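You operate a simulated robot arm through the tools that you are given. There is no shell and no other tool. Be economical: measure what you need, move in short steps, check, and stop when the job is done.

You run a simulated two-armed robot. Do the job below in one go: nothing can be reset, and whatever is moved stays where it is left.

## Task
Steady the glue bottle to twist its nozzle open, fill the tray to its line and shut the nozzle.
Fine: the black glue tray, next to none beside it; bottle back on its spot, held with one hand for each twist. Set down upright: glue bottle. Where these are worked on the way, their far stop is far enough and under half their travel is too little: orange nozzle.

It is judged by the outcome, as a careful person would: the job done as asked, and still so three seconds after it is handed in. It fails if anything else is knocked over, pushed out of place, dropped, spilled or broken.

## Robot
Two 7-joint arms with two-finger parallel grippers on one trunk, on a base that drives. Base frame: it is fixed to the floor where the robot stands at the start and does not move with it; the origin is under the middle of the robot, x ahead of it, y to its left, z up; the surface under the hand at the start is at about z = 840. Readings come in mm, degrees, newtons and seconds.
The left shoulder is at the start at [70, 163, 1170], the right one opposite. With the tool pointing down near the work surface each hand reaches from about 400 to 880 mm from the robot's upright axis, wherever it stands, measured 20 degrees to its own side. Places, roughly: orange nozzle [500, -200, 1000]. Payload 3.43 kg a hand.
The tool frame of a hand sits at the grasp point between the pads (the TCP): z along the fingers, y along the line on which they close. The tips reach 34 mm beyond it. The gripper opens to 128 mm. The fingers are 24 mm wide and 12 mm thick; the gripper's body (48 by 130 mm) begins 96 mm behind the TCP.
Orientation is told as [roll, pitch, yaw] about the base's x, y, z axes, in that order, counted from this pose: with the fingers straight down and closing along the base's y, the tool's x points along the base's -x, its y along +y and its z along -z.

## Interface
- The arms move only by the tool move_arm. It takes "left_steps", "right_steps" or both (then of equal length, played together; a hand with none holds still); each is a list of rows, each an object of numbers (a shift or turn left out is 0, a gripper value left out holds the last): "rx", "ry", "rz": the turn, a rotation vector about the base's x, y, z in degrees; "dx", "dy", "dz": the shift along the base's x, y, z in mm; "fingers": the finger opening in mm, from 0 to 128. In form: [{"rx": .., "ry": .., "rz": .., "dx": .., "dy": .., "dz": .., "fingers": ..}, ...]. A call has 1 to 20 rows; each row shifts and turns the commanded pose from where the row before left it. Each row takes 0.2 s and may step no farther than 50 mm and 8.6 degrees from the row before; otherwise, or with a gripper value out of range, the whole call is refused. Where a pose cannot be reached the arm comes as near as it can. A force on the tool above 40 N (or 10 N above the force at the start of the call, whichever is more), or a blocked arm, ends the call early, and 0.2 s more pass. The fingers move at their own pace (about 153 mm/s each) and stop on an object; they squeeze with about 37 N. The grip force told is the motor's: it shows also when the fingers shut on nothing. Time passes only in rows, and 0.2 s behind the last, so rows that do not move let the fingers close. The reply holds the time, the measured pose of the TCP, the force on the tool along the base axes, the opening and the grip force, in the units named above and with some noise, with the torque about the TCP (base axes, N m) and any sound that the robot's microphone picked up, and new pictures: "views" is both (left out), scene, wrist or none (wrist: the cameras of the hands that moved).
- Cameras (640 x 400 px; columns grow to the right, rows downward): "scene" is now at [133.8, -27, 1394.2]; the picture's right is [-0.30, -0.95, -0.00], its down [-0.58, 0.18, -0.80] and it looks along [0.76, -0.24, -0.61] (base axes); focal length 214 px, centre (320, 200). "left" rides on the left gripper at [76, 11, -160] in its tool frame; the picture's right is [-0.15, 0.99, 0.00], its down [-0.88, -0.13, -0.46] and it looks along [-0.45, -0.07, 0.89] (tool axes); focal length 234 px, centre (320, 200). "right" rides on the right gripper at [76, -11, -160] in its tool frame; the picture's right is [0.15, 0.99, 0.00], its down [-0.88, 0.13, -0.46] and it looks along [-0.45, 0.07, 0.89] (tool axes); focal length 234 px, centre (320, 200). There is no depth. A picture from a camera that has moved, and an enlarged one, comes with that camera's place and axes in the base frame and with its lens.
- raise_lower(by): slides the trunk up (or, below 0, down) by that many mm; the arms and the scene camera ride with it, the base frame stays. It gives what a move gives, with no picture.
- base_move(legs): drives the robot by 1 to 6 legs, each [ahead, left, turn to the left] in mm, mm and degrees, along the robot's own axes; the way and the turn of a leg run together, so that a leg with both is an arc; at most 1500 mm and 180 degrees a leg. The arms and the cameras ride along, it lands a little off, and it stops where it bumps. It gives what a move gives, and a new picture of the scene camera.
- aim_head(pan, tilt): turns the head with the scene camera to pan (to the left, within 86 degrees either way) and tilt (down, from -29 to 69), counted from straight ahead of the robot. It gives what a move gives, and a new picture of the scene camera.
- inspect(camera, box): a new picture of the part [left, top, right, bottom] of that camera's present view, enlarged. The clock stands still meanwhile.
- close_job(): hands the job in; it is judged then, once.

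Work in short steps. Places have to be worked out from the pictures, the camera data and where the tool is seen: move nearer, look again, correct. Check each grasp and each placing, and mend what went wrong. You have 120 turns and 260 pictures in all, those below and enlarged ones among them. Open the grippers and draw the arms clear of the work before you hand the job in, unless the task says otherwise; then end with one line.

The tools are called after "Emit:" as name(argument=value, ...) on one line, values as JSON. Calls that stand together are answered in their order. move_arm: Moves the arms, as the interface text tells. Its arguments: {"type":"object","properties":{"left_steps":{"type":"array"},"right_steps":{"type":"array"},"views":{"type":"string","enum":["both","scene","wrist","none"]}},"required":[]} The other tools are called the same way: raise_lower (by) slides the trunk up or down; base_move (legs) drives the base; aim_head (pan, tilt) turns the head that bears the scene camera; inspect (camera, box) takes an enlarged picture of a part of a camera's view; close_job () hands the job in.

At the start:

```text
time: 0.0
left_tcp_pos: [519.1, 44.9, 1313.1]
left_tool_rot: [0.0, 0.0, 0.1]
left_force: [0.5, 0.7, -0.7]
left_torque: [0.01, 0.0, 0.02]
left_gripper_width: 128.1
left_gripper_force: 0.0
right_tcp_pos: [462.8, -385.5, 1257.7]
right_tool_rot: [-0.1, 0.0, 0.1]
right_force: [0.1, -0.3, 0.8]
right_torque: [0.0, 0.01, 0.01]
right_gripper_width: 128.2
right_gripper_force: 0.0
trunk travel left (down, up): [-650.0, 290.0]
robot x, y, heading: [2.7, -0.4, 0.1]
head pan, tilt: [-17.3, 37.3]
```

scene: 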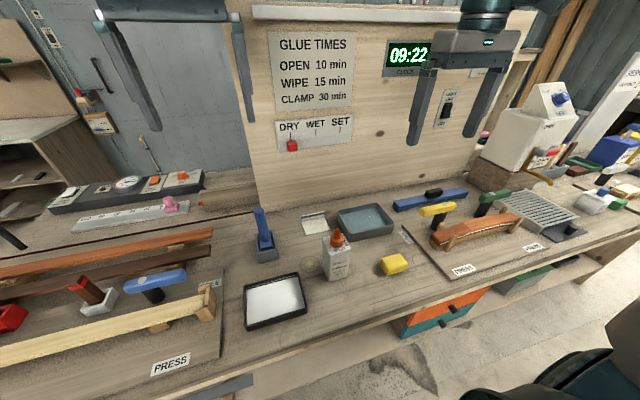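
right: 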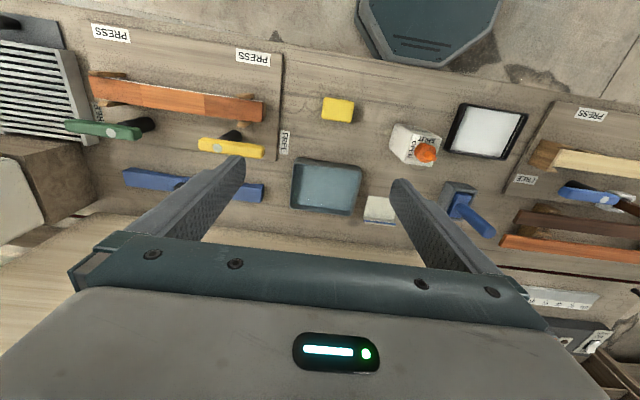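
left: 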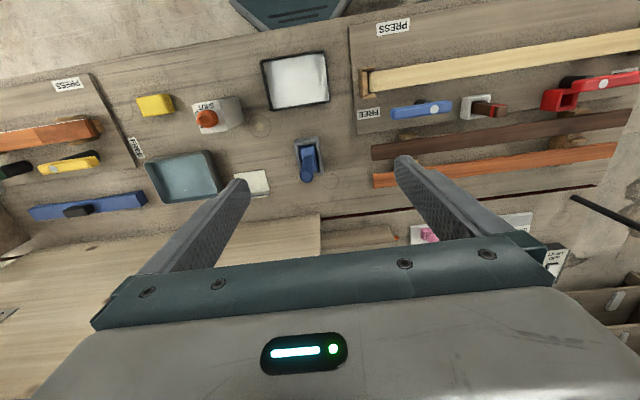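

The bottle with the orange nozzle stands in front of the tray area; I take enlarged views to measure the bottle and trays.

Emit:
inspect(camera="scene", box=[230, 190, 430, 340])

Emit:
inspect(camera="right", box=[270, 80, 540, 250])

Emit:
inspect(camera="left", box=[130, 40, 340, 200])

```text
2.67 times, centred on (330, 265) of scene
camera zoom: at [133.8, -27.0, 1394.2], right [-0.3, -0.95, 0.0], down [-0.58, 0.18, -0.8], along [0.76, -0.24, -0.61], focal length 572 px, centre (293, 27)
```

zoom: 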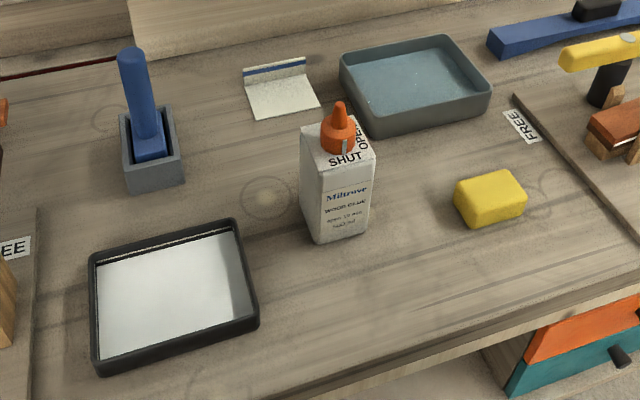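

```text
2.35 times, centred on (405, 165) of right
camera zoom: at [387.0, -395.7, 1417.8], right [-0.15, 0.99, 0.0], down [0.88, 0.13, 0.46], along [0.45, 0.07, -0.89], focal length 551 px, centre (120, 282)
```

zoom: 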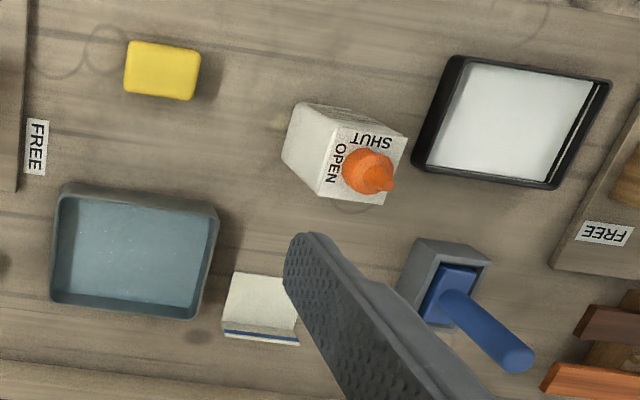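

```text
2.50 times, centred on (235, 120) of left
camera zoom: at [442.9, 56.5, 1472.3], right [0.14, 0.99, 0.0], down [0.88, -0.13, 0.46], along [0.45, -0.07, -0.89], focal length 585 px, centre (532, 400)
```

zoom: 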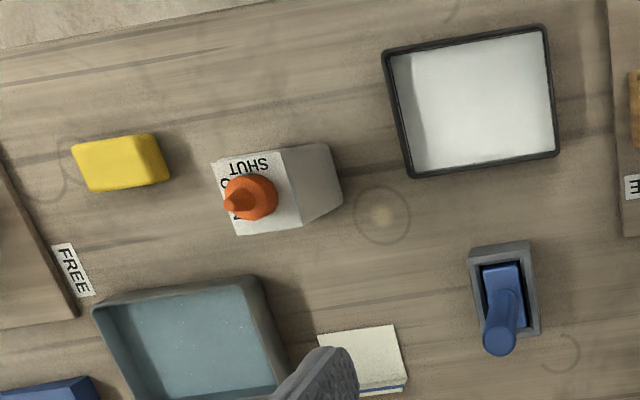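

Nozzle triangulates to about (480,-180,~970-1010), bottle about 53 x 60 mm, tray centre about (440,-2). I zoom in further on the nozzle and the tray's fill line.

Emit:
inspect(camera="scene", box=[310, 220, 374, 260])

Emit:
inspect(camera="scene", box=[235, 260, 323, 335])

Emit:
inspect(camera="left", box=[255, 45, 335, 115])

```text
10.00 times, centred on (342, 240) of scene
camera zoom: at [133.8, -27.0, 1394.2], right [-0.3, -0.95, 0.0], down [-0.58, 0.18, -0.8], along [0.76, -0.24, -0.61], focal length 2145 px, centre (100, -200)
```

zoom: 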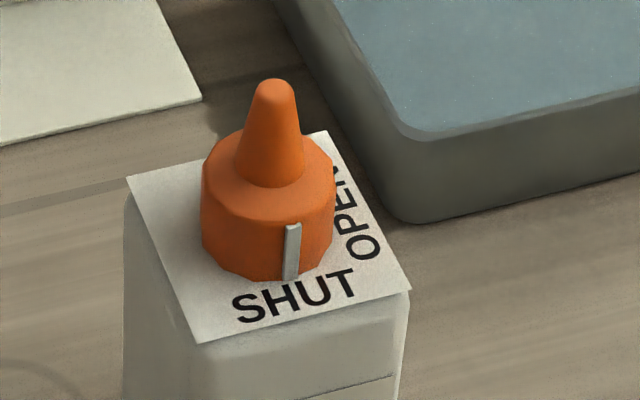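

```text
5.33 times, centred on (279, 298) of scene
camera zoom: at [133.8, -27.0, 1394.2], right [-0.3, -0.95, 0.0], down [-0.58, 0.18, -0.8], along [0.76, -0.24, -0.61], focal length 1144 px, centre (539, -320)
```

zoom: 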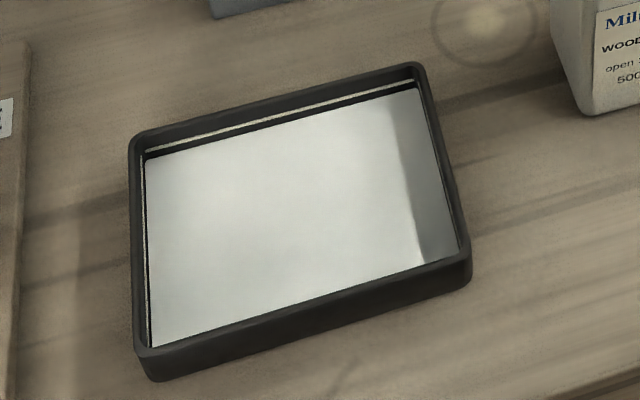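

```text
5.71 times, centred on (295, 80) of left
camera zoom: at [442.9, 56.5, 1472.3], right [0.14, 0.99, 0.0], down [0.88, -0.13, 0.46], along [0.45, -0.07, -0.89], focal length 1338 px, centre (463, 886)
```

zoom: 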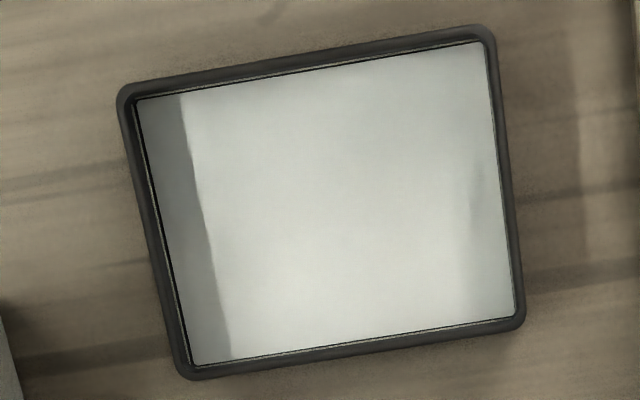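

Bottle is axis-aligned, about 57 mm square, centred (480,-181), top z≈963, cap Ø33 to z≈988, tip z≈1018; a +90° turn about z goes SHUT→OPEN. I back the base off so the right hand can hold the body from the front while the left twists from above.

Emit:
base_move(legs=[[-180, 0, 0]])

```text
time: 1.5
left_tcp_pos: [347.1, 42.2, 1312.3]
left_tool_rot: [0.0, 0.1, -0.2]
left_force: [0.7, 0.7, 0.2]
left_torque: [0.02, 0.01, 0.03]
left_gripper_width: 128.2
left_gripper_force: 0.0
right_tcp_pos: [287.8, -387.7, 1257.9]
right_tool_rot: [0.0, 0.1, -0.4]
right_force: [-0.4, -0.5, 0.4]
right_torque: [0.03, 0.0, 0.01]
right_gripper_width: 127.7
right_gripper_force: 0.1
trunk travel left (down, up): [-650.0, 290.0]
robot x, y, heading: [-173.9, 1.1, -0.5]
head pan, tilt: [-17.3, 37.3]
camera scene: at [-39.3, -27.2, 1393.9], right [-0.3, -0.95, 0.0], down [-0.58, 0.18, -0.79], along [0.76, -0.24, -0.61], focal length 214 px, centre (320, 200)
```

scene: 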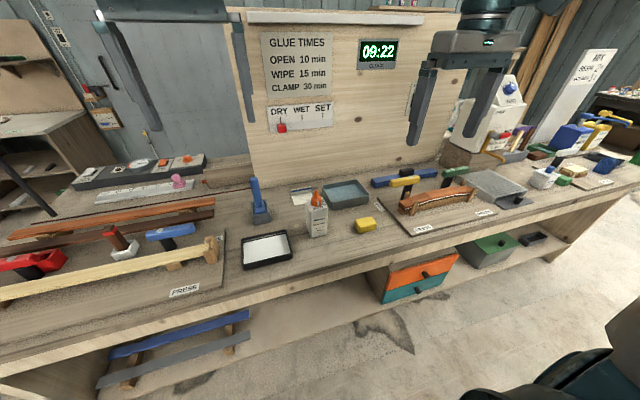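

Now I pitch the right hand to point forward-down (60°) and bring it in front of and above the bottle.

Emit:
move_arm(right_steps=[{"ry": -7.5, "dx": 2, "dy": 25, "dz": -30}, {"ry": -7.5, "dx": 2, "dy": 25, "dz": -30}, {"ry": -7.5, "dx": 2, "dy": 25, "dz": -30}, {"ry": -7.5, "dx": 2, "dy": 25, "dz": -30}, {"ry": -7.5, "dx": 2, "dy": 25, "dz": -30}, {"ry": -7.5, "dx": 2, "dy": 25, "dz": -30}, {"ry": -7.5, "dx": 2, "dy": 25, "dz": -30}, {"ry": -7.5, "dx": 2, "dy": 25, "dz": -30}, {"fingers": 95}])

Emit:
aim_head(pan=-15, tilt=42)

```text
time: 3.5
left_tcp_pos: [344.1, 41.1, 1313.4]
left_tool_rot: [0.0, -0.1, -0.2]
left_force: [0.2, 0.1, -0.4]
left_torque: [0.01, 0.01, 0.01]
left_gripper_width: 127.7
left_gripper_force: 0.0
right_tcp_pos: [405.3, -185.9, 1048.3]
right_tool_rot: [0.8, -60.1, -0.9]
right_force: [0.1, -0.2, 0.8]
right_torque: [0.01, 0.0, 0.01]
right_gripper_width: 95.1
right_gripper_force: 0.1
right hand out of reach, approached as far as the arm can: row 5, 6, 7, 8
trunk travel left (down, up): [-650.0, 290.0]
robot x, y, heading: [-174.8, 2.4, -0.3]
head pan, tilt: [-17.3, 37.3]
camera scene: at [-42.4, -27.9, 1394.3], right [-0.3, -0.95, 0.0], down [-0.58, 0.18, -0.8], along [0.76, -0.24, -0.61], focal length 214 px, centre (320, 200)
camera right: at [228.9, -197.0, 1062.4], right [-0.07, 0.99, -0.12], down [0.04, 0.12, 0.99], along [1.0, 0.06, -0.05], focal length 234 px, centre (320, 200)
```

scene: 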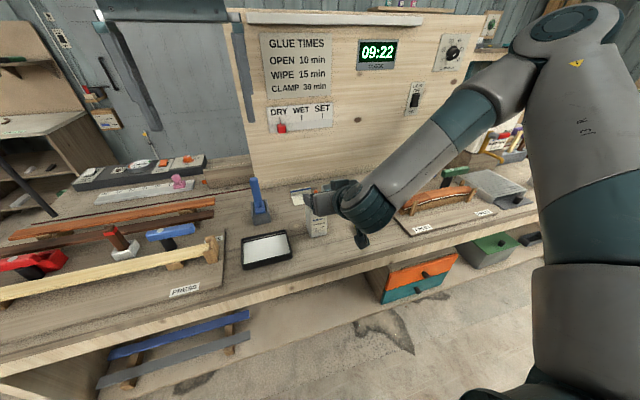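
right: 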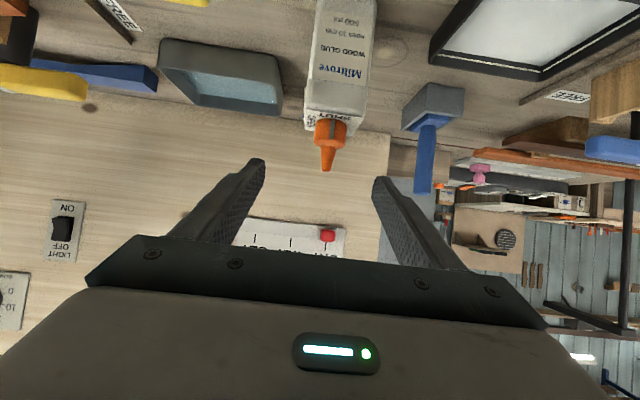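

```text
time: 4.1
left_tcp_pos: [344.5, 42.1, 1312.7]
left_tool_rot: [0.0, -0.1, -0.3]
left_force: [1.2, 0.1, 0.3]
left_torque: [0.01, -0.02, -0.01]
left_gripper_width: 127.9
left_gripper_force: 0.0
right_tcp_pos: [405.9, -187.1, 1047.7]
right_tool_rot: [0.4, -60.0, -0.7]
right_force: [0.7, -0.3, 0.2]
right_torque: [0.02, 0.03, 0.0]
right_gripper_width: 95.1
right_gripper_force: 0.3
trunk travel left (down, up): [-650.0, 290.0]
robot x, y, heading: [-176.8, 0.1, -0.3]
head pan, tilt: [-15.0, 42.0]
camera scene: at [-43.3, -22.9, 1387.3], right [-0.26, -0.96, 0.0], down [-0.65, 0.18, -0.74], along [0.72, -0.2, -0.67], focal length 214 px, centre (320, 200)
```

scene: 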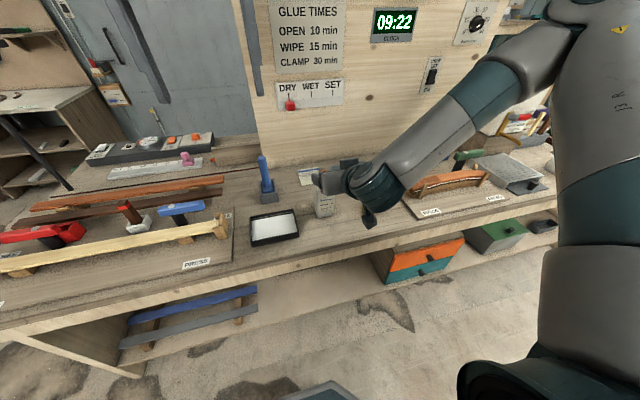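

The hand is at its inner reach limit here, at (405,-187,1048). I test a small move down to see how the command responds.

Emit:
move_arm(right_steps=[{"dz": -15, "dy": 2}, {"dz": -15, "dy": 2}], views="none")

```text
time: 4.7
left_tcp_pos: [347.0, 42.9, 1312.5]
left_tool_rot: [0.0, 0.0, -0.2]
left_force: [0.9, 0.0, 0.0]
left_torque: [0.05, 0.0, 0.02]
left_gripper_width: 128.0
left_gripper_force: 0.0
right_tcp_pos: [405.6, -180.1, 1016.2]
right_tool_rot: [0.5, -59.9, -0.7]
right_force: [-0.6, -0.3, 0.0]
right_torque: [0.01, 0.0, 0.01]
right_gripper_width: 95.0
right_gripper_force: 0.1
trunk travel left (down, up): [-650.0, 290.0]
robot x, y, heading: [-175.6, 1.2, -0.1]
head pan, tilt: [-15.0, 42.0]
```

Moves track from the actual pose. Lower further to z≈940, clear in front of the bottle.

Emit:
move_arm(right_steps=[{"dz": -19}, {"dz": -19}, {"dz": -19}, {"dz": -19, "rz": 0.7}])

Emit:
inspect(camera="scene", box=[240, 140, 440, 265])

```text
time: 5.7
left_tcp_pos: [344.9, 41.9, 1313.0]
left_tool_rot: [0.0, -0.1, -0.1]
left_force: [0.7, 0.7, 0.5]
left_torque: [0.0, 0.02, 0.0]
left_gripper_width: 128.0
left_gripper_force: 0.0
right_tcp_pos: [408.9, -194.7, 964.5]
right_tool_rot: [0.6, -59.7, -0.3]
right_force: [-0.3, -0.2, 0.2]
right_torque: [-0.02, 0.01, 0.01]
right_gripper_width: 95.0
right_gripper_force: 0.1
right hand out of reach, approached as far as the arm can: row 2, 3, 4
trunk travel left (down, up): [-650.0, 290.0]
robot x, y, heading: [-173.7, 4.2, -0.4]
head pan, tilt: [-15.0, 42.0]
camera scene: at [-42.3, -23.1, 1387.1], right [-0.26, -0.96, 0.0], down [-0.65, 0.18, -0.74], along [0.72, -0.2, -0.67], focal length 214 px, centre (320, 200)
camera right: at [232.3, -206.9, 980.4], right [-0.08, 0.99, -0.12], down [0.05, 0.13, 0.99], along [1.0, 0.07, -0.06], focal length 234 px, centre (320, 200)
```

scene: 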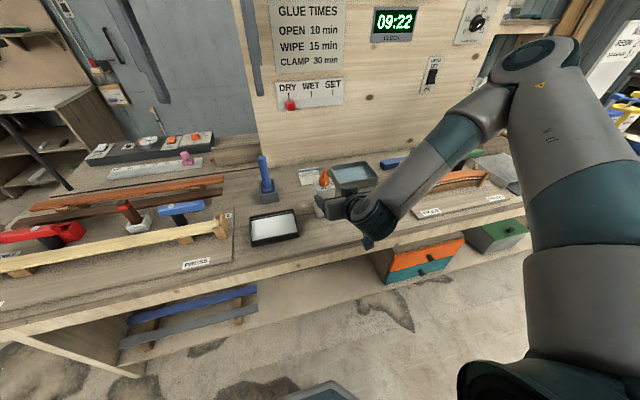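
right: 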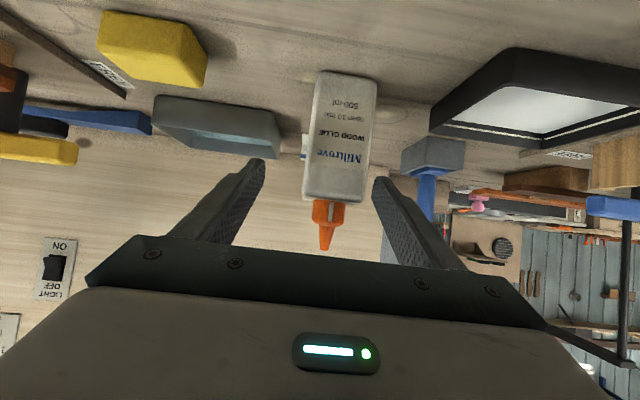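

```text
3.20 times, centred on (340, 202) of scene
camera zoom: at [-42.3, -23.1, 1387.1], right [-0.26, -0.96, 0.0], down [-0.65, 0.18, -0.74], along [0.72, -0.2, -0.67], focal length 686 px, centre (256, 192)
```

zoom: 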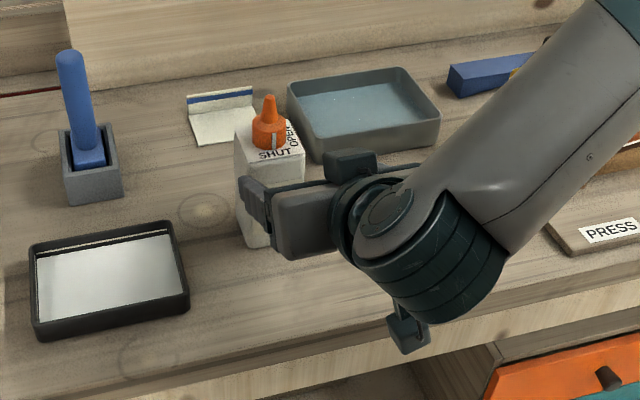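

The wrist limit blocks a front grasp lower down. The natural direction for the right arm is from the bottle's right side, so I lift and swing the tool 90° about z to point +y.

Emit:
move_arm(right_steps=[{"dz": 30, "dx": -5}, {"dz": 40, "dy": -20}, {"dz": 30, "dy": -30}, {"rz": 8.2, "dy": -10}, {"rz": 8.2, "dy": -10}, {"rz": 8.2, "dy": -10}, {"rz": 8.2, "dx": 10}, {"rz": 8.2, "dx": 10}, {"rz": 8.2, "dx": 10}, {"rz": 8.2, "dx": 10}, {"rz": 8.2, "dx": 10}, {"rz": 8.2, "dx": 10}, {"rz": 8.2, "dx": 10}, {"rz": 8.2, "fingers": 112}])

```text
time: 8.7
left_tcp_pos: [346.3, 42.9, 1312.1]
left_tool_rot: [-0.1, 0.0, -0.2]
left_force: [0.7, 0.0, -0.3]
left_torque: [-0.03, 0.05, 0.01]
left_gripper_width: 127.9
left_gripper_force: 0.2
right_tcp_pos: [480.7, -275.6, 1062.3]
right_tool_rot: [0.7, -60.0, 90.4]
right_force: [0.5, 0.4, 0.2]
right_torque: [0.04, 0.01, 0.0]
right_gripper_width: 111.9
right_gripper_force: 0.0
right hand out of reach, approached as far as the arm can: row 2
trunk travel left (down, up): [-650.0, 290.0]
robot x, y, heading: [-172.8, 0.7, -0.1]
head pan, tilt: [-15.0, 42.0]
camera scene: at [-41.8, -22.6, 1387.1], right [-0.26, -0.96, 0.0], down [-0.65, 0.18, -0.74], along [0.72, -0.2, -0.67], focal length 214 px, centre (320, 200)
camera right: at [495.4, -450.3, 1077.1], right [-0.99, -0.09, -0.12], down [-0.13, 0.04, 0.99], along [-0.08, 1.0, -0.05], focal length 234 px, centre (320, 200)
```

scene: 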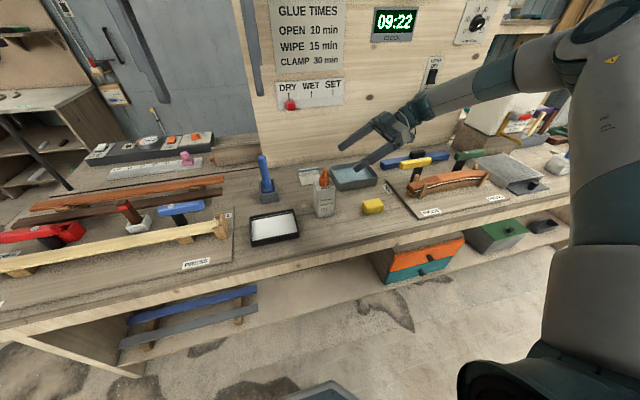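
right: 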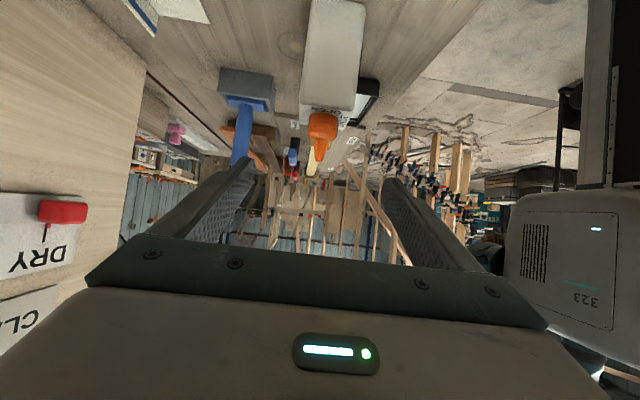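

The side pose is well in reach. Descend to the pre-grasp at about (480,-255,950), aligned with the bottle.

Emit:
move_arm(right_steps=[{"dz": -30, "fingers": 92}, {"dz": -30}, {"dz": -30, "dy": 8}, {"dz": -22, "dy": 12}, {}])

Emit:
inspect(camera="scene", box=[270, 150, 430, 250])

```text
time: 9.9
left_tcp_pos: [344.6, 43.0, 1311.9]
left_tool_rot: [0.0, 0.0, -0.2]
left_force: [-1.0, 0.3, 0.5]
left_torque: [0.02, 0.02, -0.02]
left_gripper_width: 127.8
left_gripper_force: 0.0
right_tcp_pos: [482.9, -253.6, 952.6]
right_tool_rot: [0.6, -59.9, 90.3]
right_force: [0.0, 0.3, -0.4]
right_torque: [0.0, -0.03, 0.0]
right_gripper_width: 92.2
right_gripper_force: 0.1
trunk travel left (down, up): [-650.0, 290.0]
robot x, y, heading: [-173.5, -2.9, -0.2]
head pan, tilt: [-15.0, 42.0]
camera scene: at [-43.4, -23.3, 1387.3], right [-0.26, -0.96, 0.0], down [-0.65, 0.18, -0.74], along [0.72, -0.2, -0.67], focal length 214 px, centre (320, 200)
camera right: at [496.5, -428.9, 966.9], right [-0.99, -0.09, -0.12], down [-0.13, 0.04, 0.99], along [-0.08, 1.0, -0.05], focal length 234 px, centre (320, 200)
```

scene: 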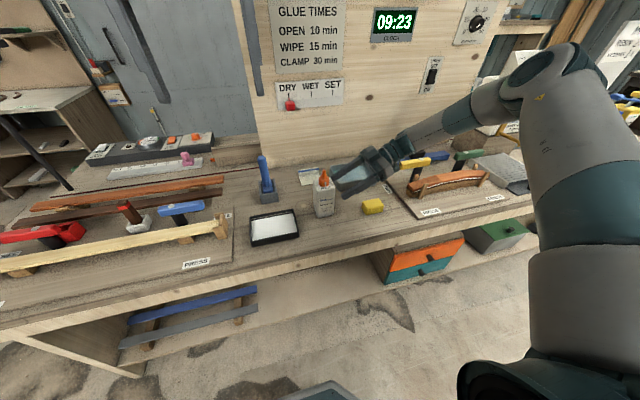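
right: 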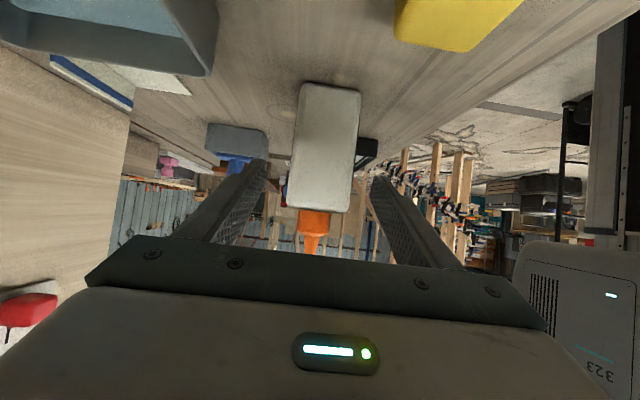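

```text
4.00 times, centred on (350, 200) of scene
camera zoom: at [-43.4, -23.3, 1387.3], right [-0.26, -0.96, 0.0], down [-0.65, 0.18, -0.74], along [0.72, -0.2, -0.67], focal length 858 px, centre (200, 200)
```

zoom: 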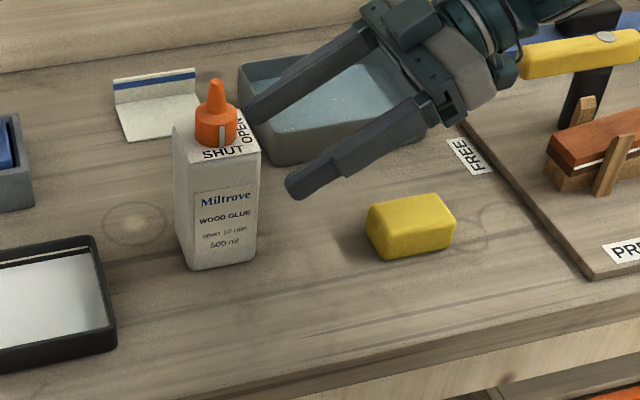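

Bottle is centred between the fingers. Advance along the tool axis to TCP (480,-182,910) without closing.

Emit:
move_arm(right_steps=[{"dx": -1, "dy": 14, "dz": -8}, {"dx": -1, "dy": 14, "dz": -8}, {"dy": 14, "dz": -8}, {"dy": 14, "dz": -8}, {"dy": 15, "dz": -9}, {"fingers": 70}])

Emit:
inspect(camera="scene", box=[270, 150, 430, 250])

```text
time: 11.3
left_tcp_pos: [345.8, 42.1, 1312.7]
left_tool_rot: [0.0, -0.1, -0.2]
left_force: [1.0, -0.7, 0.2]
left_torque: [0.04, 0.0, -0.01]
left_gripper_width: 128.2
left_gripper_force: 0.1
right_tcp_pos: [463.2, -187.8, 929.0]
right_tool_rot: [0.7, -59.9, 90.2]
right_force: [0.1, -0.7, -0.4]
right_torque: [0.0, -0.02, -0.02]
right_gripper_width: 70.0
right_gripper_force: 0.1
right hand out of reach, approached as far as the arm can: row 3, 4, 5
trunk travel left (down, up): [-650.0, 290.0]
robot x, y, heading: [-173.2, -1.9, -0.3]
head pan, tilt: [-15.0, 42.0]
camera scene: at [-42.8, -23.2, 1387.2], right [-0.26, -0.96, 0.0], down [-0.65, 0.18, -0.74], along [0.72, -0.2, -0.67], focal length 214 px, centre (320, 200)
camera right: at [475.9, -362.6, 943.8], right [-0.99, -0.09, -0.12], down [-0.13, 0.04, 0.99], along [-0.08, 1.0, -0.06], focal length 234 px, centre (320, 200)
```

scene: 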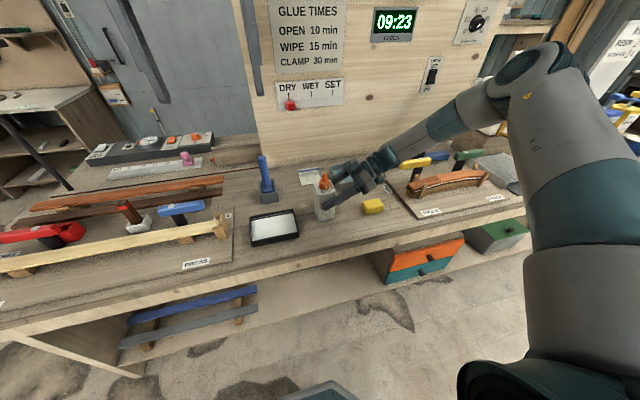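
right: 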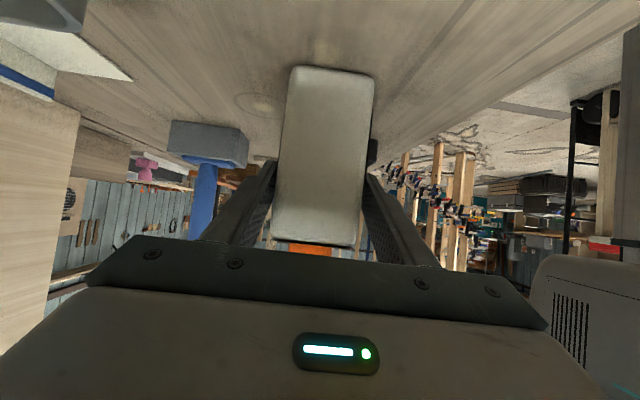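

```text
4.00 times, centred on (350, 200) of scene
camera zoom: at [-42.8, -23.2, 1387.2], right [-0.26, -0.96, 0.0], down [-0.65, 0.18, -0.74], along [0.72, -0.2, -0.67], focal length 858 px, centre (200, 200)
```

zoom: 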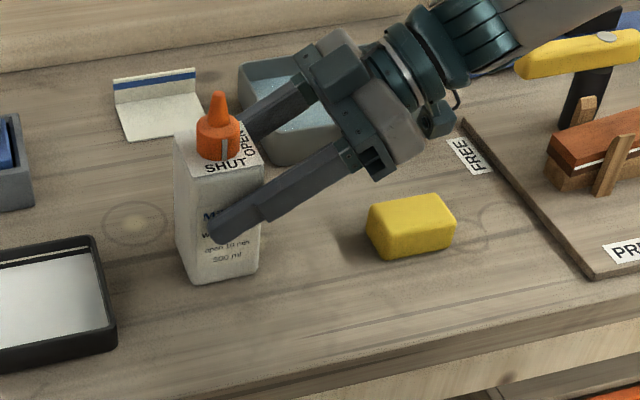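

The arm ran into a joint limit and its back finger nudged the bottle ~12 mm toward the robot (still upright; I'll set it back on its spot at the end). A lower trunk should allow a more horizontal grasp, so I retreat straight back first.

Emit:
move_arm(right_steps=[{"fingers": 90}, {"dy": -14, "dz": 8}, {"dy": -14, "dz": 8}, {"dy": -14, "dz": 8}, {"dy": -14, "dz": 8}, {"dy": -14, "dz": 8}, {"dy": -10, "dz": 30}, {"dz": 40}, {"dz": 40}, {"dz": 40}, {"dz": 40}])

Emit:
inspect(camera="scene", box=[270, 150, 430, 250])

```text
time: 13.7
left_tcp_pos: [344.5, 43.8, 1313.6]
left_tool_rot: [-0.1, 0.0, -0.1]
left_force: [-0.2, -0.1, -0.2]
left_torque: [-0.04, -0.02, 0.0]
left_gripper_width: 127.9
left_gripper_force: 0.1
right_tcp_pos: [460.1, -264.5, 1158.3]
right_tool_rot: [0.6, -59.9, 90.3]
right_force: [0.9, -0.6, 0.2]
right_torque: [0.05, 0.01, 0.02]
right_gripper_width: 89.6
right_gripper_force: 0.0
trunk travel left (down, up): [-650.0, 290.0]
robot x, y, heading: [-171.6, 2.3, -0.5]
head pan, tilt: [-15.0, 42.0]
camera scene: at [-43.7, -22.1, 1387.2], right [-0.26, -0.96, 0.0], down [-0.65, 0.18, -0.74], along [0.72, -0.2, -0.67], focal length 214 px, centre (320, 200)
camera right: at [474.2, -439.7, 1173.8], right [-0.99, -0.09, -0.12], down [-0.13, 0.05, 0.99], along [-0.08, 1.0, -0.06], focal length 234 px, centre (320, 200)
```

scene: 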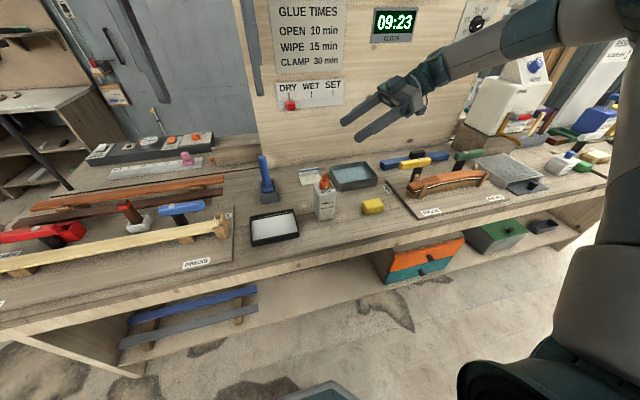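
right: 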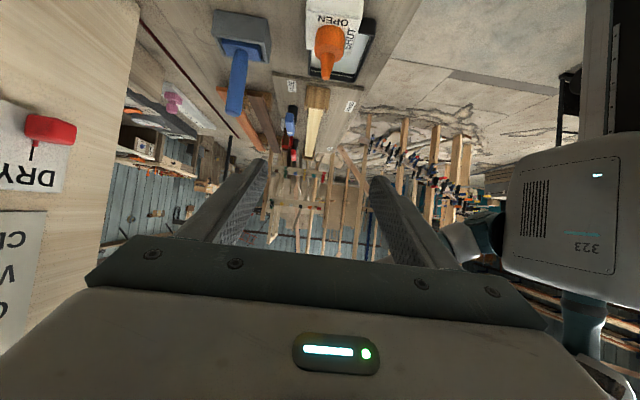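

```text
4.00 times, centred on (350, 200) of scene
camera zoom: at [-43.7, -22.1, 1387.2], right [-0.26, -0.96, 0.0], down [-0.65, 0.18, -0.74], along [0.72, -0.2, -0.67], focal length 858 px, centre (200, 200)
```

zoom: 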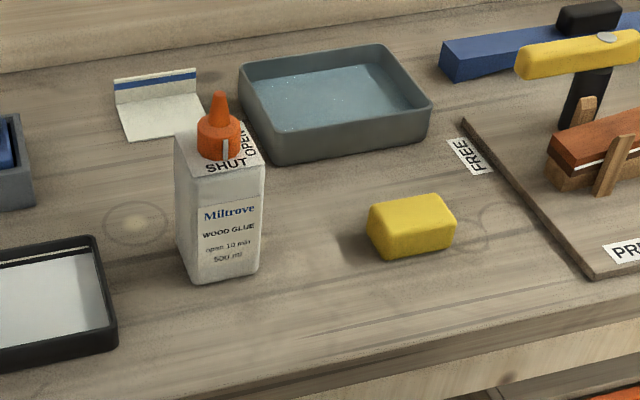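

Bottle is upright, now around (466,-180). I raise the hand a bit then lower the trunk 220 mm.

Emit:
move_arm(right_steps=[{"dz": 40, "dy": -10}, {"dz": 40, "dy": -10}], views="none")

Emit:
raise_lower(by=-220)

Emit:
aim_head(pan=-15, tilt=32)

```text
time: 14.3
left_tcp_pos: [343.8, 42.6, 1313.0]
left_tool_rot: [-0.1, 0.0, -0.3]
left_force: [-0.9, 0.7, 0.2]
left_torque: [0.01, 0.0, -0.01]
left_gripper_width: 127.9
left_gripper_force: 0.1
right_tcp_pos: [461.6, -287.6, 1239.2]
right_tool_rot: [0.6, -60.1, 90.3]
right_force: [-0.5, -1.1, 0.9]
right_torque: [0.02, 0.01, -0.02]
right_gripper_width: 90.2
right_gripper_force: 0.1
trunk travel left (down, up): [-650.0, 290.0]
robot x, y, heading: [-174.1, 5.2, -0.1]
head pan, tilt: [-15.0, 42.0]
```

```text
time: 16.7
left_tcp_pos: [346.1, 43.2, 1092.1]
left_tool_rot: [0.0, 0.0, -0.2]
left_force: [0.0, 0.9, 0.5]
left_torque: [0.02, 0.0, -0.02]
left_gripper_width: 128.0
left_gripper_force: 0.0
right_tcp_pos: [459.8, -287.5, 1018.1]
right_tool_rot: [0.5, -60.0, 90.4]
right_force: [0.2, -0.7, -0.6]
right_torque: [0.0, -0.02, -0.01]
right_gripper_width: 90.1
right_gripper_force: 0.1
trunk travel left (down, up): [-430.0, 510.0]
robot x, y, heading: [-177.2, -0.3, -0.1]
head pan, tilt: [-15.0, 42.0]
```

```text
time: 17.4
left_tcp_pos: [346.0, 42.1, 1091.5]
left_tool_rot: [0.0, 0.0, -0.2]
left_force: [-0.5, -0.3, -0.1]
left_torque: [0.02, 0.03, 0.0]
left_gripper_width: 128.1
left_gripper_force: 0.1
right_tcp_pos: [459.6, -288.5, 1017.9]
right_tool_rot: [0.6, -60.0, 90.1]
right_force: [1.0, 0.6, -0.3]
right_torque: [-0.02, 0.0, 0.02]
right_gripper_width: 90.1
right_gripper_force: 0.1
trunk travel left (down, up): [-430.0, 510.0]
robot x, y, heading: [-173.7, 0.5, -0.3]
head pan, tilt: [-15.0, 32.0]
camera scene: at [-37.1, -24.6, 1182.3], right [-0.26, -0.96, 0.0], down [-0.51, 0.14, -0.85], along [0.82, -0.22, -0.53], focal length 214 px, centre (320, 200)
```

scene: 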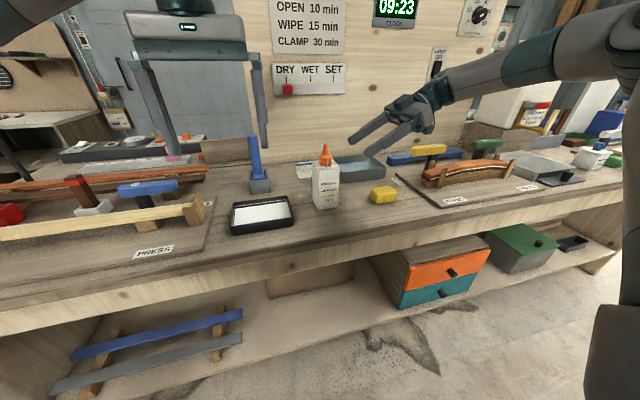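

Now pitch the right hand nearly horizontal (+20° about x) and lower to the height of the bottle's body, staying right of it.

Emit:
move_arm(right_steps=[{"rx": 7, "dz": -20, "dx": 2}, {"rx": 7, "dz": -20, "dx": 2}, {"rx": 6, "dz": -20, "dx": 2}, {"dz": -20}, {"dz": -10}])

Emit:
inspect(camera="scene", box=[280, 130, 440, 230])

```text
time: 18.6
left_tcp_pos: [345.7, 42.7, 1092.3]
left_tool_rot: [0.0, 0.0, -0.2]
left_force: [0.7, 0.3, 0.5]
left_torque: [0.05, 0.0, -0.02]
left_gripper_width: 128.1
left_gripper_force: 0.0
right_tcp_pos: [466.2, -286.5, 926.7]
right_tool_rot: [-0.1, -79.9, 90.8]
right_force: [0.3, -0.9, 0.0]
right_torque: [0.0, 0.01, 0.0]
right_gripper_width: 90.0
right_gripper_force: 0.0
trunk travel left (down, up): [-430.0, 510.0]
robot x, y, heading: [-172.8, 1.0, -0.3]
head pan, tilt: [-15.0, 32.0]
camera scene: at [-36.9, -24.9, 1182.3], right [-0.26, -0.96, 0.0], down [-0.51, 0.14, -0.85], along [0.82, -0.22, -0.53], focal length 214 px, centre (320, 200)
camera right: at [480.1, -458.2, 880.3], right [-0.99, -0.04, -0.14], down [-0.13, -0.3, 0.95], along [-0.08, 0.95, 0.29], focal length 234 px, centre (320, 200)
```

scene: 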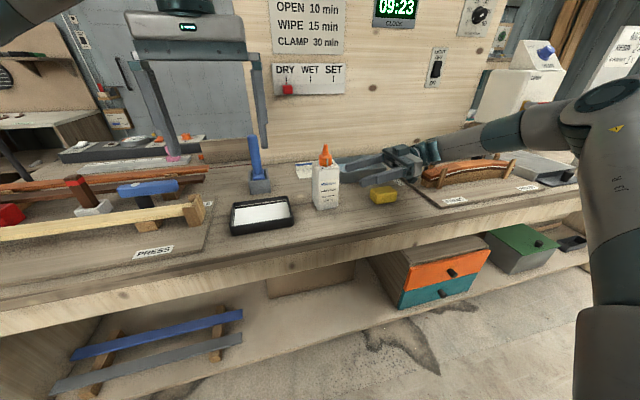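
right: 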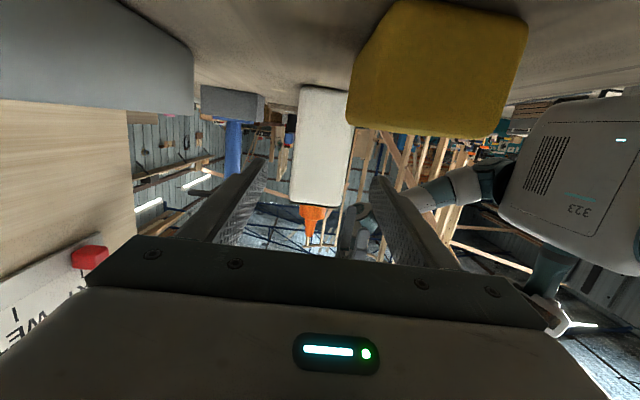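

```text
4.00 times, centred on (360, 180) of scene
camera zoom: at [-36.9, -24.9, 1182.3], right [-0.26, -0.96, 0.0], down [-0.51, 0.14, -0.85], along [0.82, -0.22, -0.53], focal length 858 px, centre (160, 280)
```

zoom: 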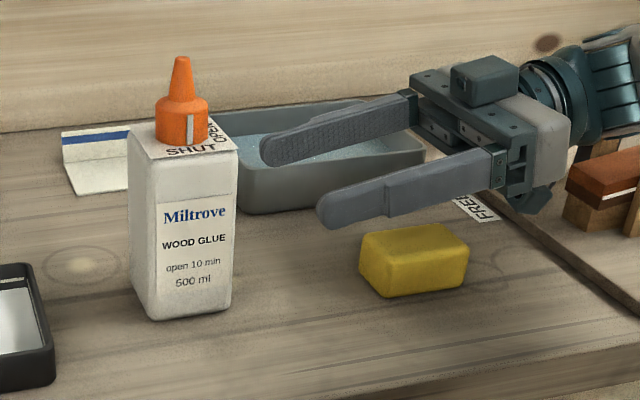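

The wrist camera would pass too near the sponge at this pitch, so I tip the hand back 10° and raise it, then advance partway and check for limits.

Emit:
move_arm(right_steps=[{"rx": -5, "dz": 10}, {"rx": -5, "dz": 8}, {"dy": 15}, {"dy": 15, "dz": -1}, {"dy": 15, "dz": -1}])

Emit:
inspect(camera="scene", box=[280, 130, 440, 230])

```text
time: 19.8
left_tcp_pos: [346.4, 41.7, 1093.0]
left_tool_rot: [-0.1, 0.0, -0.3]
left_force: [-0.2, -0.4, -0.6]
left_torque: [-0.01, 0.02, -0.01]
left_gripper_width: 127.9
left_gripper_force: 0.0
right_tcp_pos: [467.5, -240.7, 944.0]
right_tool_rot: [0.5, -70.1, 90.2]
right_force: [0.3, -1.0, 1.0]
right_torque: [-0.03, -0.01, -0.01]
right_gripper_width: 90.1
right_gripper_force: 0.1
trunk travel left (down, up): [-430.0, 510.0]
robot x, y, heading: [-173.9, 0.5, -0.3]
head pan, tilt: [-15.0, 32.0]
camera scene: at [-37.0, -24.3, 1182.3], right [-0.26, -0.96, 0.0], down [-0.51, 0.14, -0.85], along [0.82, -0.22, -0.53], focal length 214 px, centre (320, 200)
camera right: at [480.9, -416.8, 928.0], right [-0.99, -0.06, -0.13], down [-0.13, -0.13, 0.98], along [-0.08, 0.99, 0.12], focal length 234 px, centre (320, 200)
```

scene: 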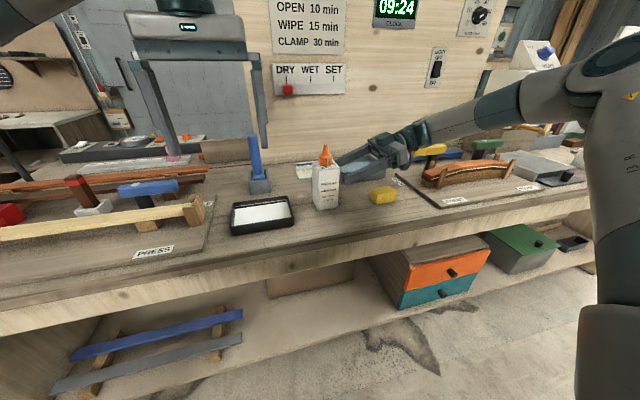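
right: 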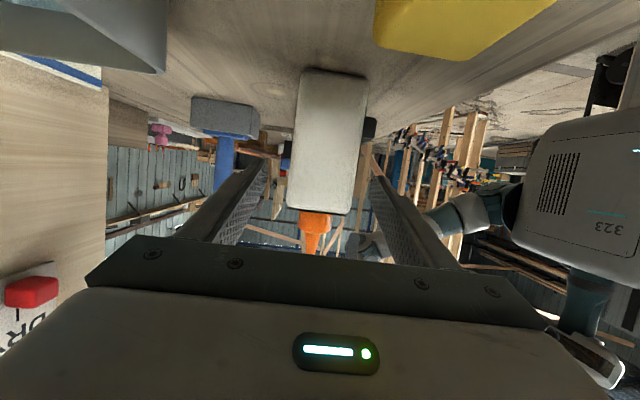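

```text
4.00 times, centred on (360, 180) of scene
camera zoom: at [-37.0, -24.3, 1182.3], right [-0.26, -0.96, 0.0], down [-0.51, 0.14, -0.85], along [0.82, -0.22, -0.53], focal length 858 px, centre (160, 280)
```

zoom: 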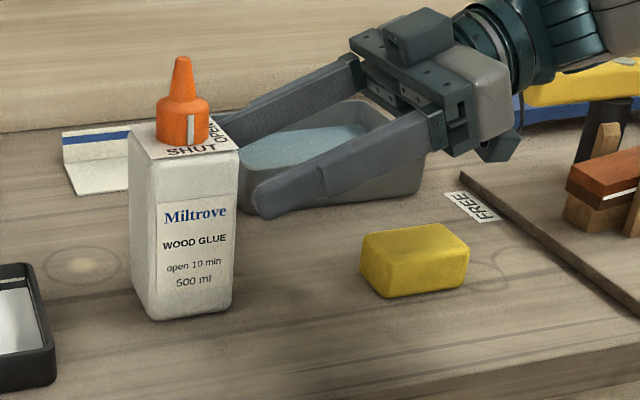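

No limits so far and the bottle is centred. Advance to y≈-212 and read out, before going the rest.

Emit:
move_arm(right_steps=[{"dy": 14, "dz": -4}, {"dy": 14, "dz": -4}], views="none")

```text
time: 20.4
left_tcp_pos: [344.9, 41.8, 1092.2]
left_tool_rot: [0.1, 0.0, -0.2]
left_force: [-0.5, -0.4, -0.4]
left_torque: [-0.02, -0.03, 0.05]
left_gripper_width: 127.8
left_gripper_force: 0.0
right_tcp_pos: [468.2, -213.5, 937.4]
right_tool_rot: [0.4, -70.1, 90.4]
right_force: [-0.2, -1.0, 0.0]
right_torque: [0.0, 0.01, -0.01]
right_gripper_width: 90.2
right_gripper_force: 0.0
trunk travel left (down, up): [-430.0, 510.0]
robot x, y, heading: [-176.5, -0.8, -0.1]
head pan, tilt: [-15.0, 32.0]
```

On track; go the remaining 30 mm.

Emit:
move_arm(right_steps=[{"dy": 10, "dz": -4}, {"dy": 10, "dz": -4}, {"dy": 10, "dz": -2}, {"fingers": 70}, {}])

Emit:
inspect(camera="scene", box=[280, 130, 440, 230])

```text
time: 21.6
left_tcp_pos: [345.6, 42.2, 1092.3]
left_tool_rot: [-0.1, 0.0, -0.3]
left_force: [0.0, -0.6, -0.2]
left_torque: [0.0, -0.01, 0.01]
left_gripper_width: 128.1
left_gripper_force: 0.2
right_tcp_pos: [467.7, -182.1, 927.4]
right_tool_rot: [0.5, -70.1, 90.3]
right_force: [0.2, 0.0, 1.1]
right_torque: [0.01, 0.01, 0.01]
right_gripper_width: 70.1
right_gripper_force: 0.0
trunk travel left (down, up): [-430.0, 510.0]
robot x, y, heading: [-170.4, -3.0, -0.4]
head pan, tilt: [-15.0, 32.0]
camera scene: at [-37.1, -24.5, 1182.3], right [-0.26, -0.96, 0.0], down [-0.51, 0.14, -0.85], along [0.82, -0.22, -0.53], focal length 214 px, centre (320, 200)
camera right: at [480.6, -358.9, 910.0], right [-0.99, -0.06, -0.13], down [-0.13, -0.13, 0.98], along [-0.08, 0.99, 0.12], focal length 234 px, centre (320, 200)
```

scene: 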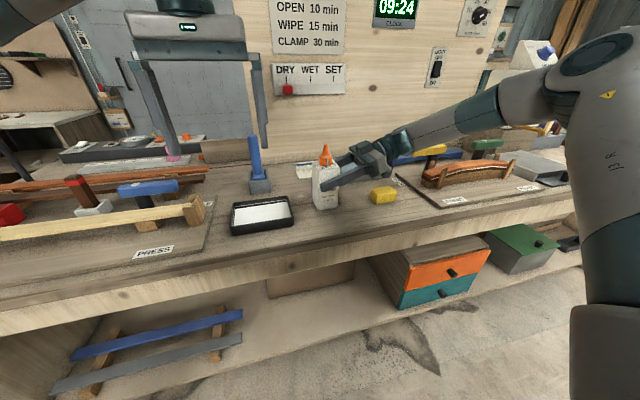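
right: 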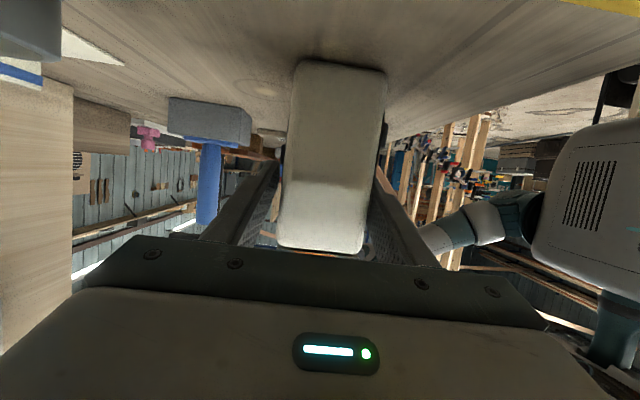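

```text
4.00 times, centred on (360, 180) of scene
camera zoom: at [-37.1, -24.5, 1182.3], right [-0.26, -0.96, 0.0], down [-0.51, 0.14, -0.85], along [0.82, -0.22, -0.53], focal length 858 px, centre (160, 280)
```

zoom: 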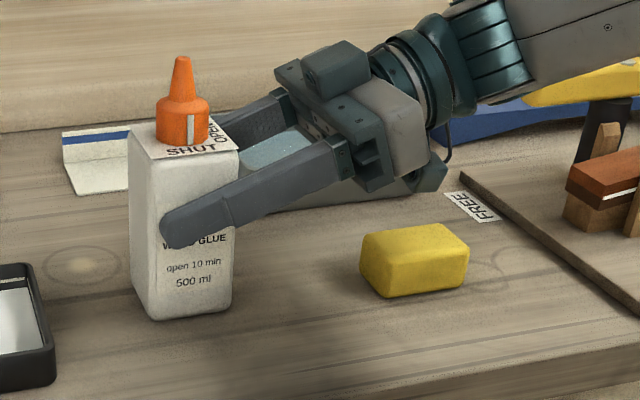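

Fingers straddle the bottle, which hasn't moved. Close the grip and check.

Emit:
move_arm(right_steps=[{"fingers": 58}, {"fingers": 45}, {}, {}], views="none")

Emit:
inspect(camera="scene", box=[280, 130, 440, 230])

```text
time: 22.6
left_tcp_pos: [344.9, 43.8, 1093.0]
left_tool_rot: [0.0, 0.0, -0.2]
left_force: [0.5, -0.7, -0.1]
left_torque: [-0.03, -0.02, 0.03]
left_gripper_width: 128.0
left_gripper_force: 0.0
right_tcp_pos: [467.2, -183.7, 925.9]
right_tool_rot: [0.4, -70.0, 90.4]
right_force: [1.5, 1.4, -0.4]
right_torque: [0.12, -0.13, 0.08]
right_gripper_width: 62.0
right_gripper_force: 37.1
trunk travel left (down, up): [-430.0, 510.0]
robot x, y, heading: [-174.0, 1.7, -0.3]
head pan, tilt: [-15.0, 32.0]
```

```text
4.00 times, centred on (360, 180) of scene
camera zoom: at [-37.0, -24.5, 1182.3], right [-0.26, -0.96, 0.0], down [-0.51, 0.14, -0.85], along [0.82, -0.22, -0.53], focal length 858 px, centre (160, 280)
```

zoom: 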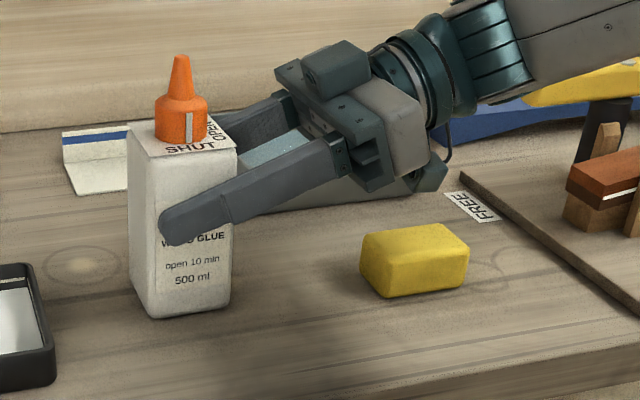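

The bottle is held (62 mm wide, centre x≈467); its spot lies about +16.5 mm x and -2 mm y from here. Now bring the left hand above, yawed -60°, stopping short of the nozzle to look.

Emit:
move_arm(left_steps=[{"rz": -7.5, "dx": 10, "dy": -20, "dz": 5}, {"rz": -7.5, "dx": 15, "dy": -25, "dz": 5}, {"rz": -7.5, "dx": 15, "dy": -25, "dz": 5}, {"rz": -7.5, "dx": 15, "dy": -25, "dz": 5}, {"rz": -7.5, "dx": 15, "dy": -25, "fingers": 62}, {"rz": -7.5, "dx": 15, "dy": -25}, {"rz": -7.5, "dx": 15, "dy": -25}, {"rz": -7.5, "dx": 17, "dy": -30}])

```text
time: 24.4
left_tcp_pos: [400.0, -139.2, 1074.4]
left_tool_rot: [0.0, -0.1, -60.3]
left_force: [-0.6, -0.6, 0.4]
left_torque: [0.05, -0.01, -0.03]
left_gripper_width: 62.0
left_gripper_force: 0.2
left hand out of reach, approached as far as the arm can: row 7, 8
right_tcp_pos: [466.4, -184.2, 925.4]
right_tool_rot: [0.4, -69.9, 90.4]
right_force: [0.9, 0.1, 0.4]
right_torque: [-0.08, -0.21, 0.04]
right_gripper_width: 61.6
right_gripper_force: 37.0
trunk travel left (down, up): [-430.0, 510.0]
robot x, y, heading: [-175.4, -1.5, -0.2]
head pan, tilt: [-15.0, 32.0]
camera scene: at [-37.1, -25.2, 1182.4], right [-0.26, -0.96, 0.0], down [-0.51, 0.14, -0.85], along [0.82, -0.22, -0.53], focal length 214 px, centre (320, 200)
camera left: at [370.4, -67.0, 1233.4], right [0.93, 0.37, 0.0], down [0.32, -0.83, 0.46], along [0.17, -0.43, -0.89], focal length 234 px, centre (320, 200)
```

scene: 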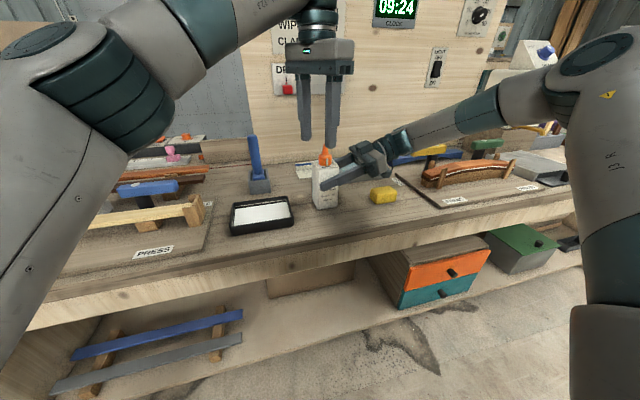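
left: 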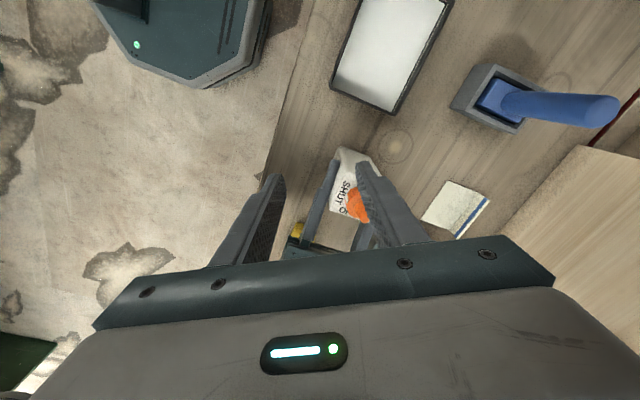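

The left arm hit a limit at (400,-139,1074) with yaw -60; I test whether going back toward yaw 0 frees it to reach above the nozzle at the same height.

Emit:
move_arm(left_steps=[{"rz": 7.5, "dz": 3}, {"rz": 7.5, "dz": 3}, {"rz": 7.5, "dz": 3}, {"rz": 7.5, "dz": 3}, {"rz": 7.5, "dz": 3}, {"rz": 7.5}, {"rz": 7.5, "dx": 15, "dy": -5}, {"rz": 7.5, "dx": 20, "dy": -10}, {"dx": 15, "dy": -10}, {"dx": 15, "dy": -10}], views="scene")

```text
time: 26.6
left_tcp_pos: [447.0, -155.5, 1073.3]
left_tool_rot: [-0.2, 0.0, 0.0]
left_force: [0.0, 0.3, 0.2]
left_torque: [-0.01, 0.01, 0.0]
left_gripper_width: 62.0
left_gripper_force: 0.0
left hand out of reach, approached as far as the arm can: row 9, 10
right_tcp_pos: [468.0, -183.2, 926.3]
right_tool_rot: [0.5, -70.0, 90.4]
right_force: [0.5, 0.7, -0.1]
right_torque: [-0.02, -0.19, 0.07]
right_gripper_width: 61.7
right_gripper_force: 37.1
trunk travel left (down, up): [-430.0, 510.0]
robot x, y, heading: [-177.2, 1.6, -0.1]
head pan, tilt: [-15.0, 32.0]
camera scene: at [-37.1, -24.9, 1182.3], right [-0.26, -0.96, 0.0], down [-0.51, 0.14, -0.85], along [0.82, -0.22, -0.53], focal length 214 px, centre (320, 200)
```

scene: 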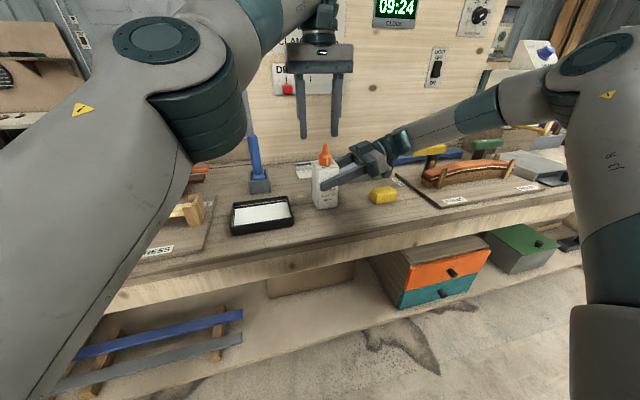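

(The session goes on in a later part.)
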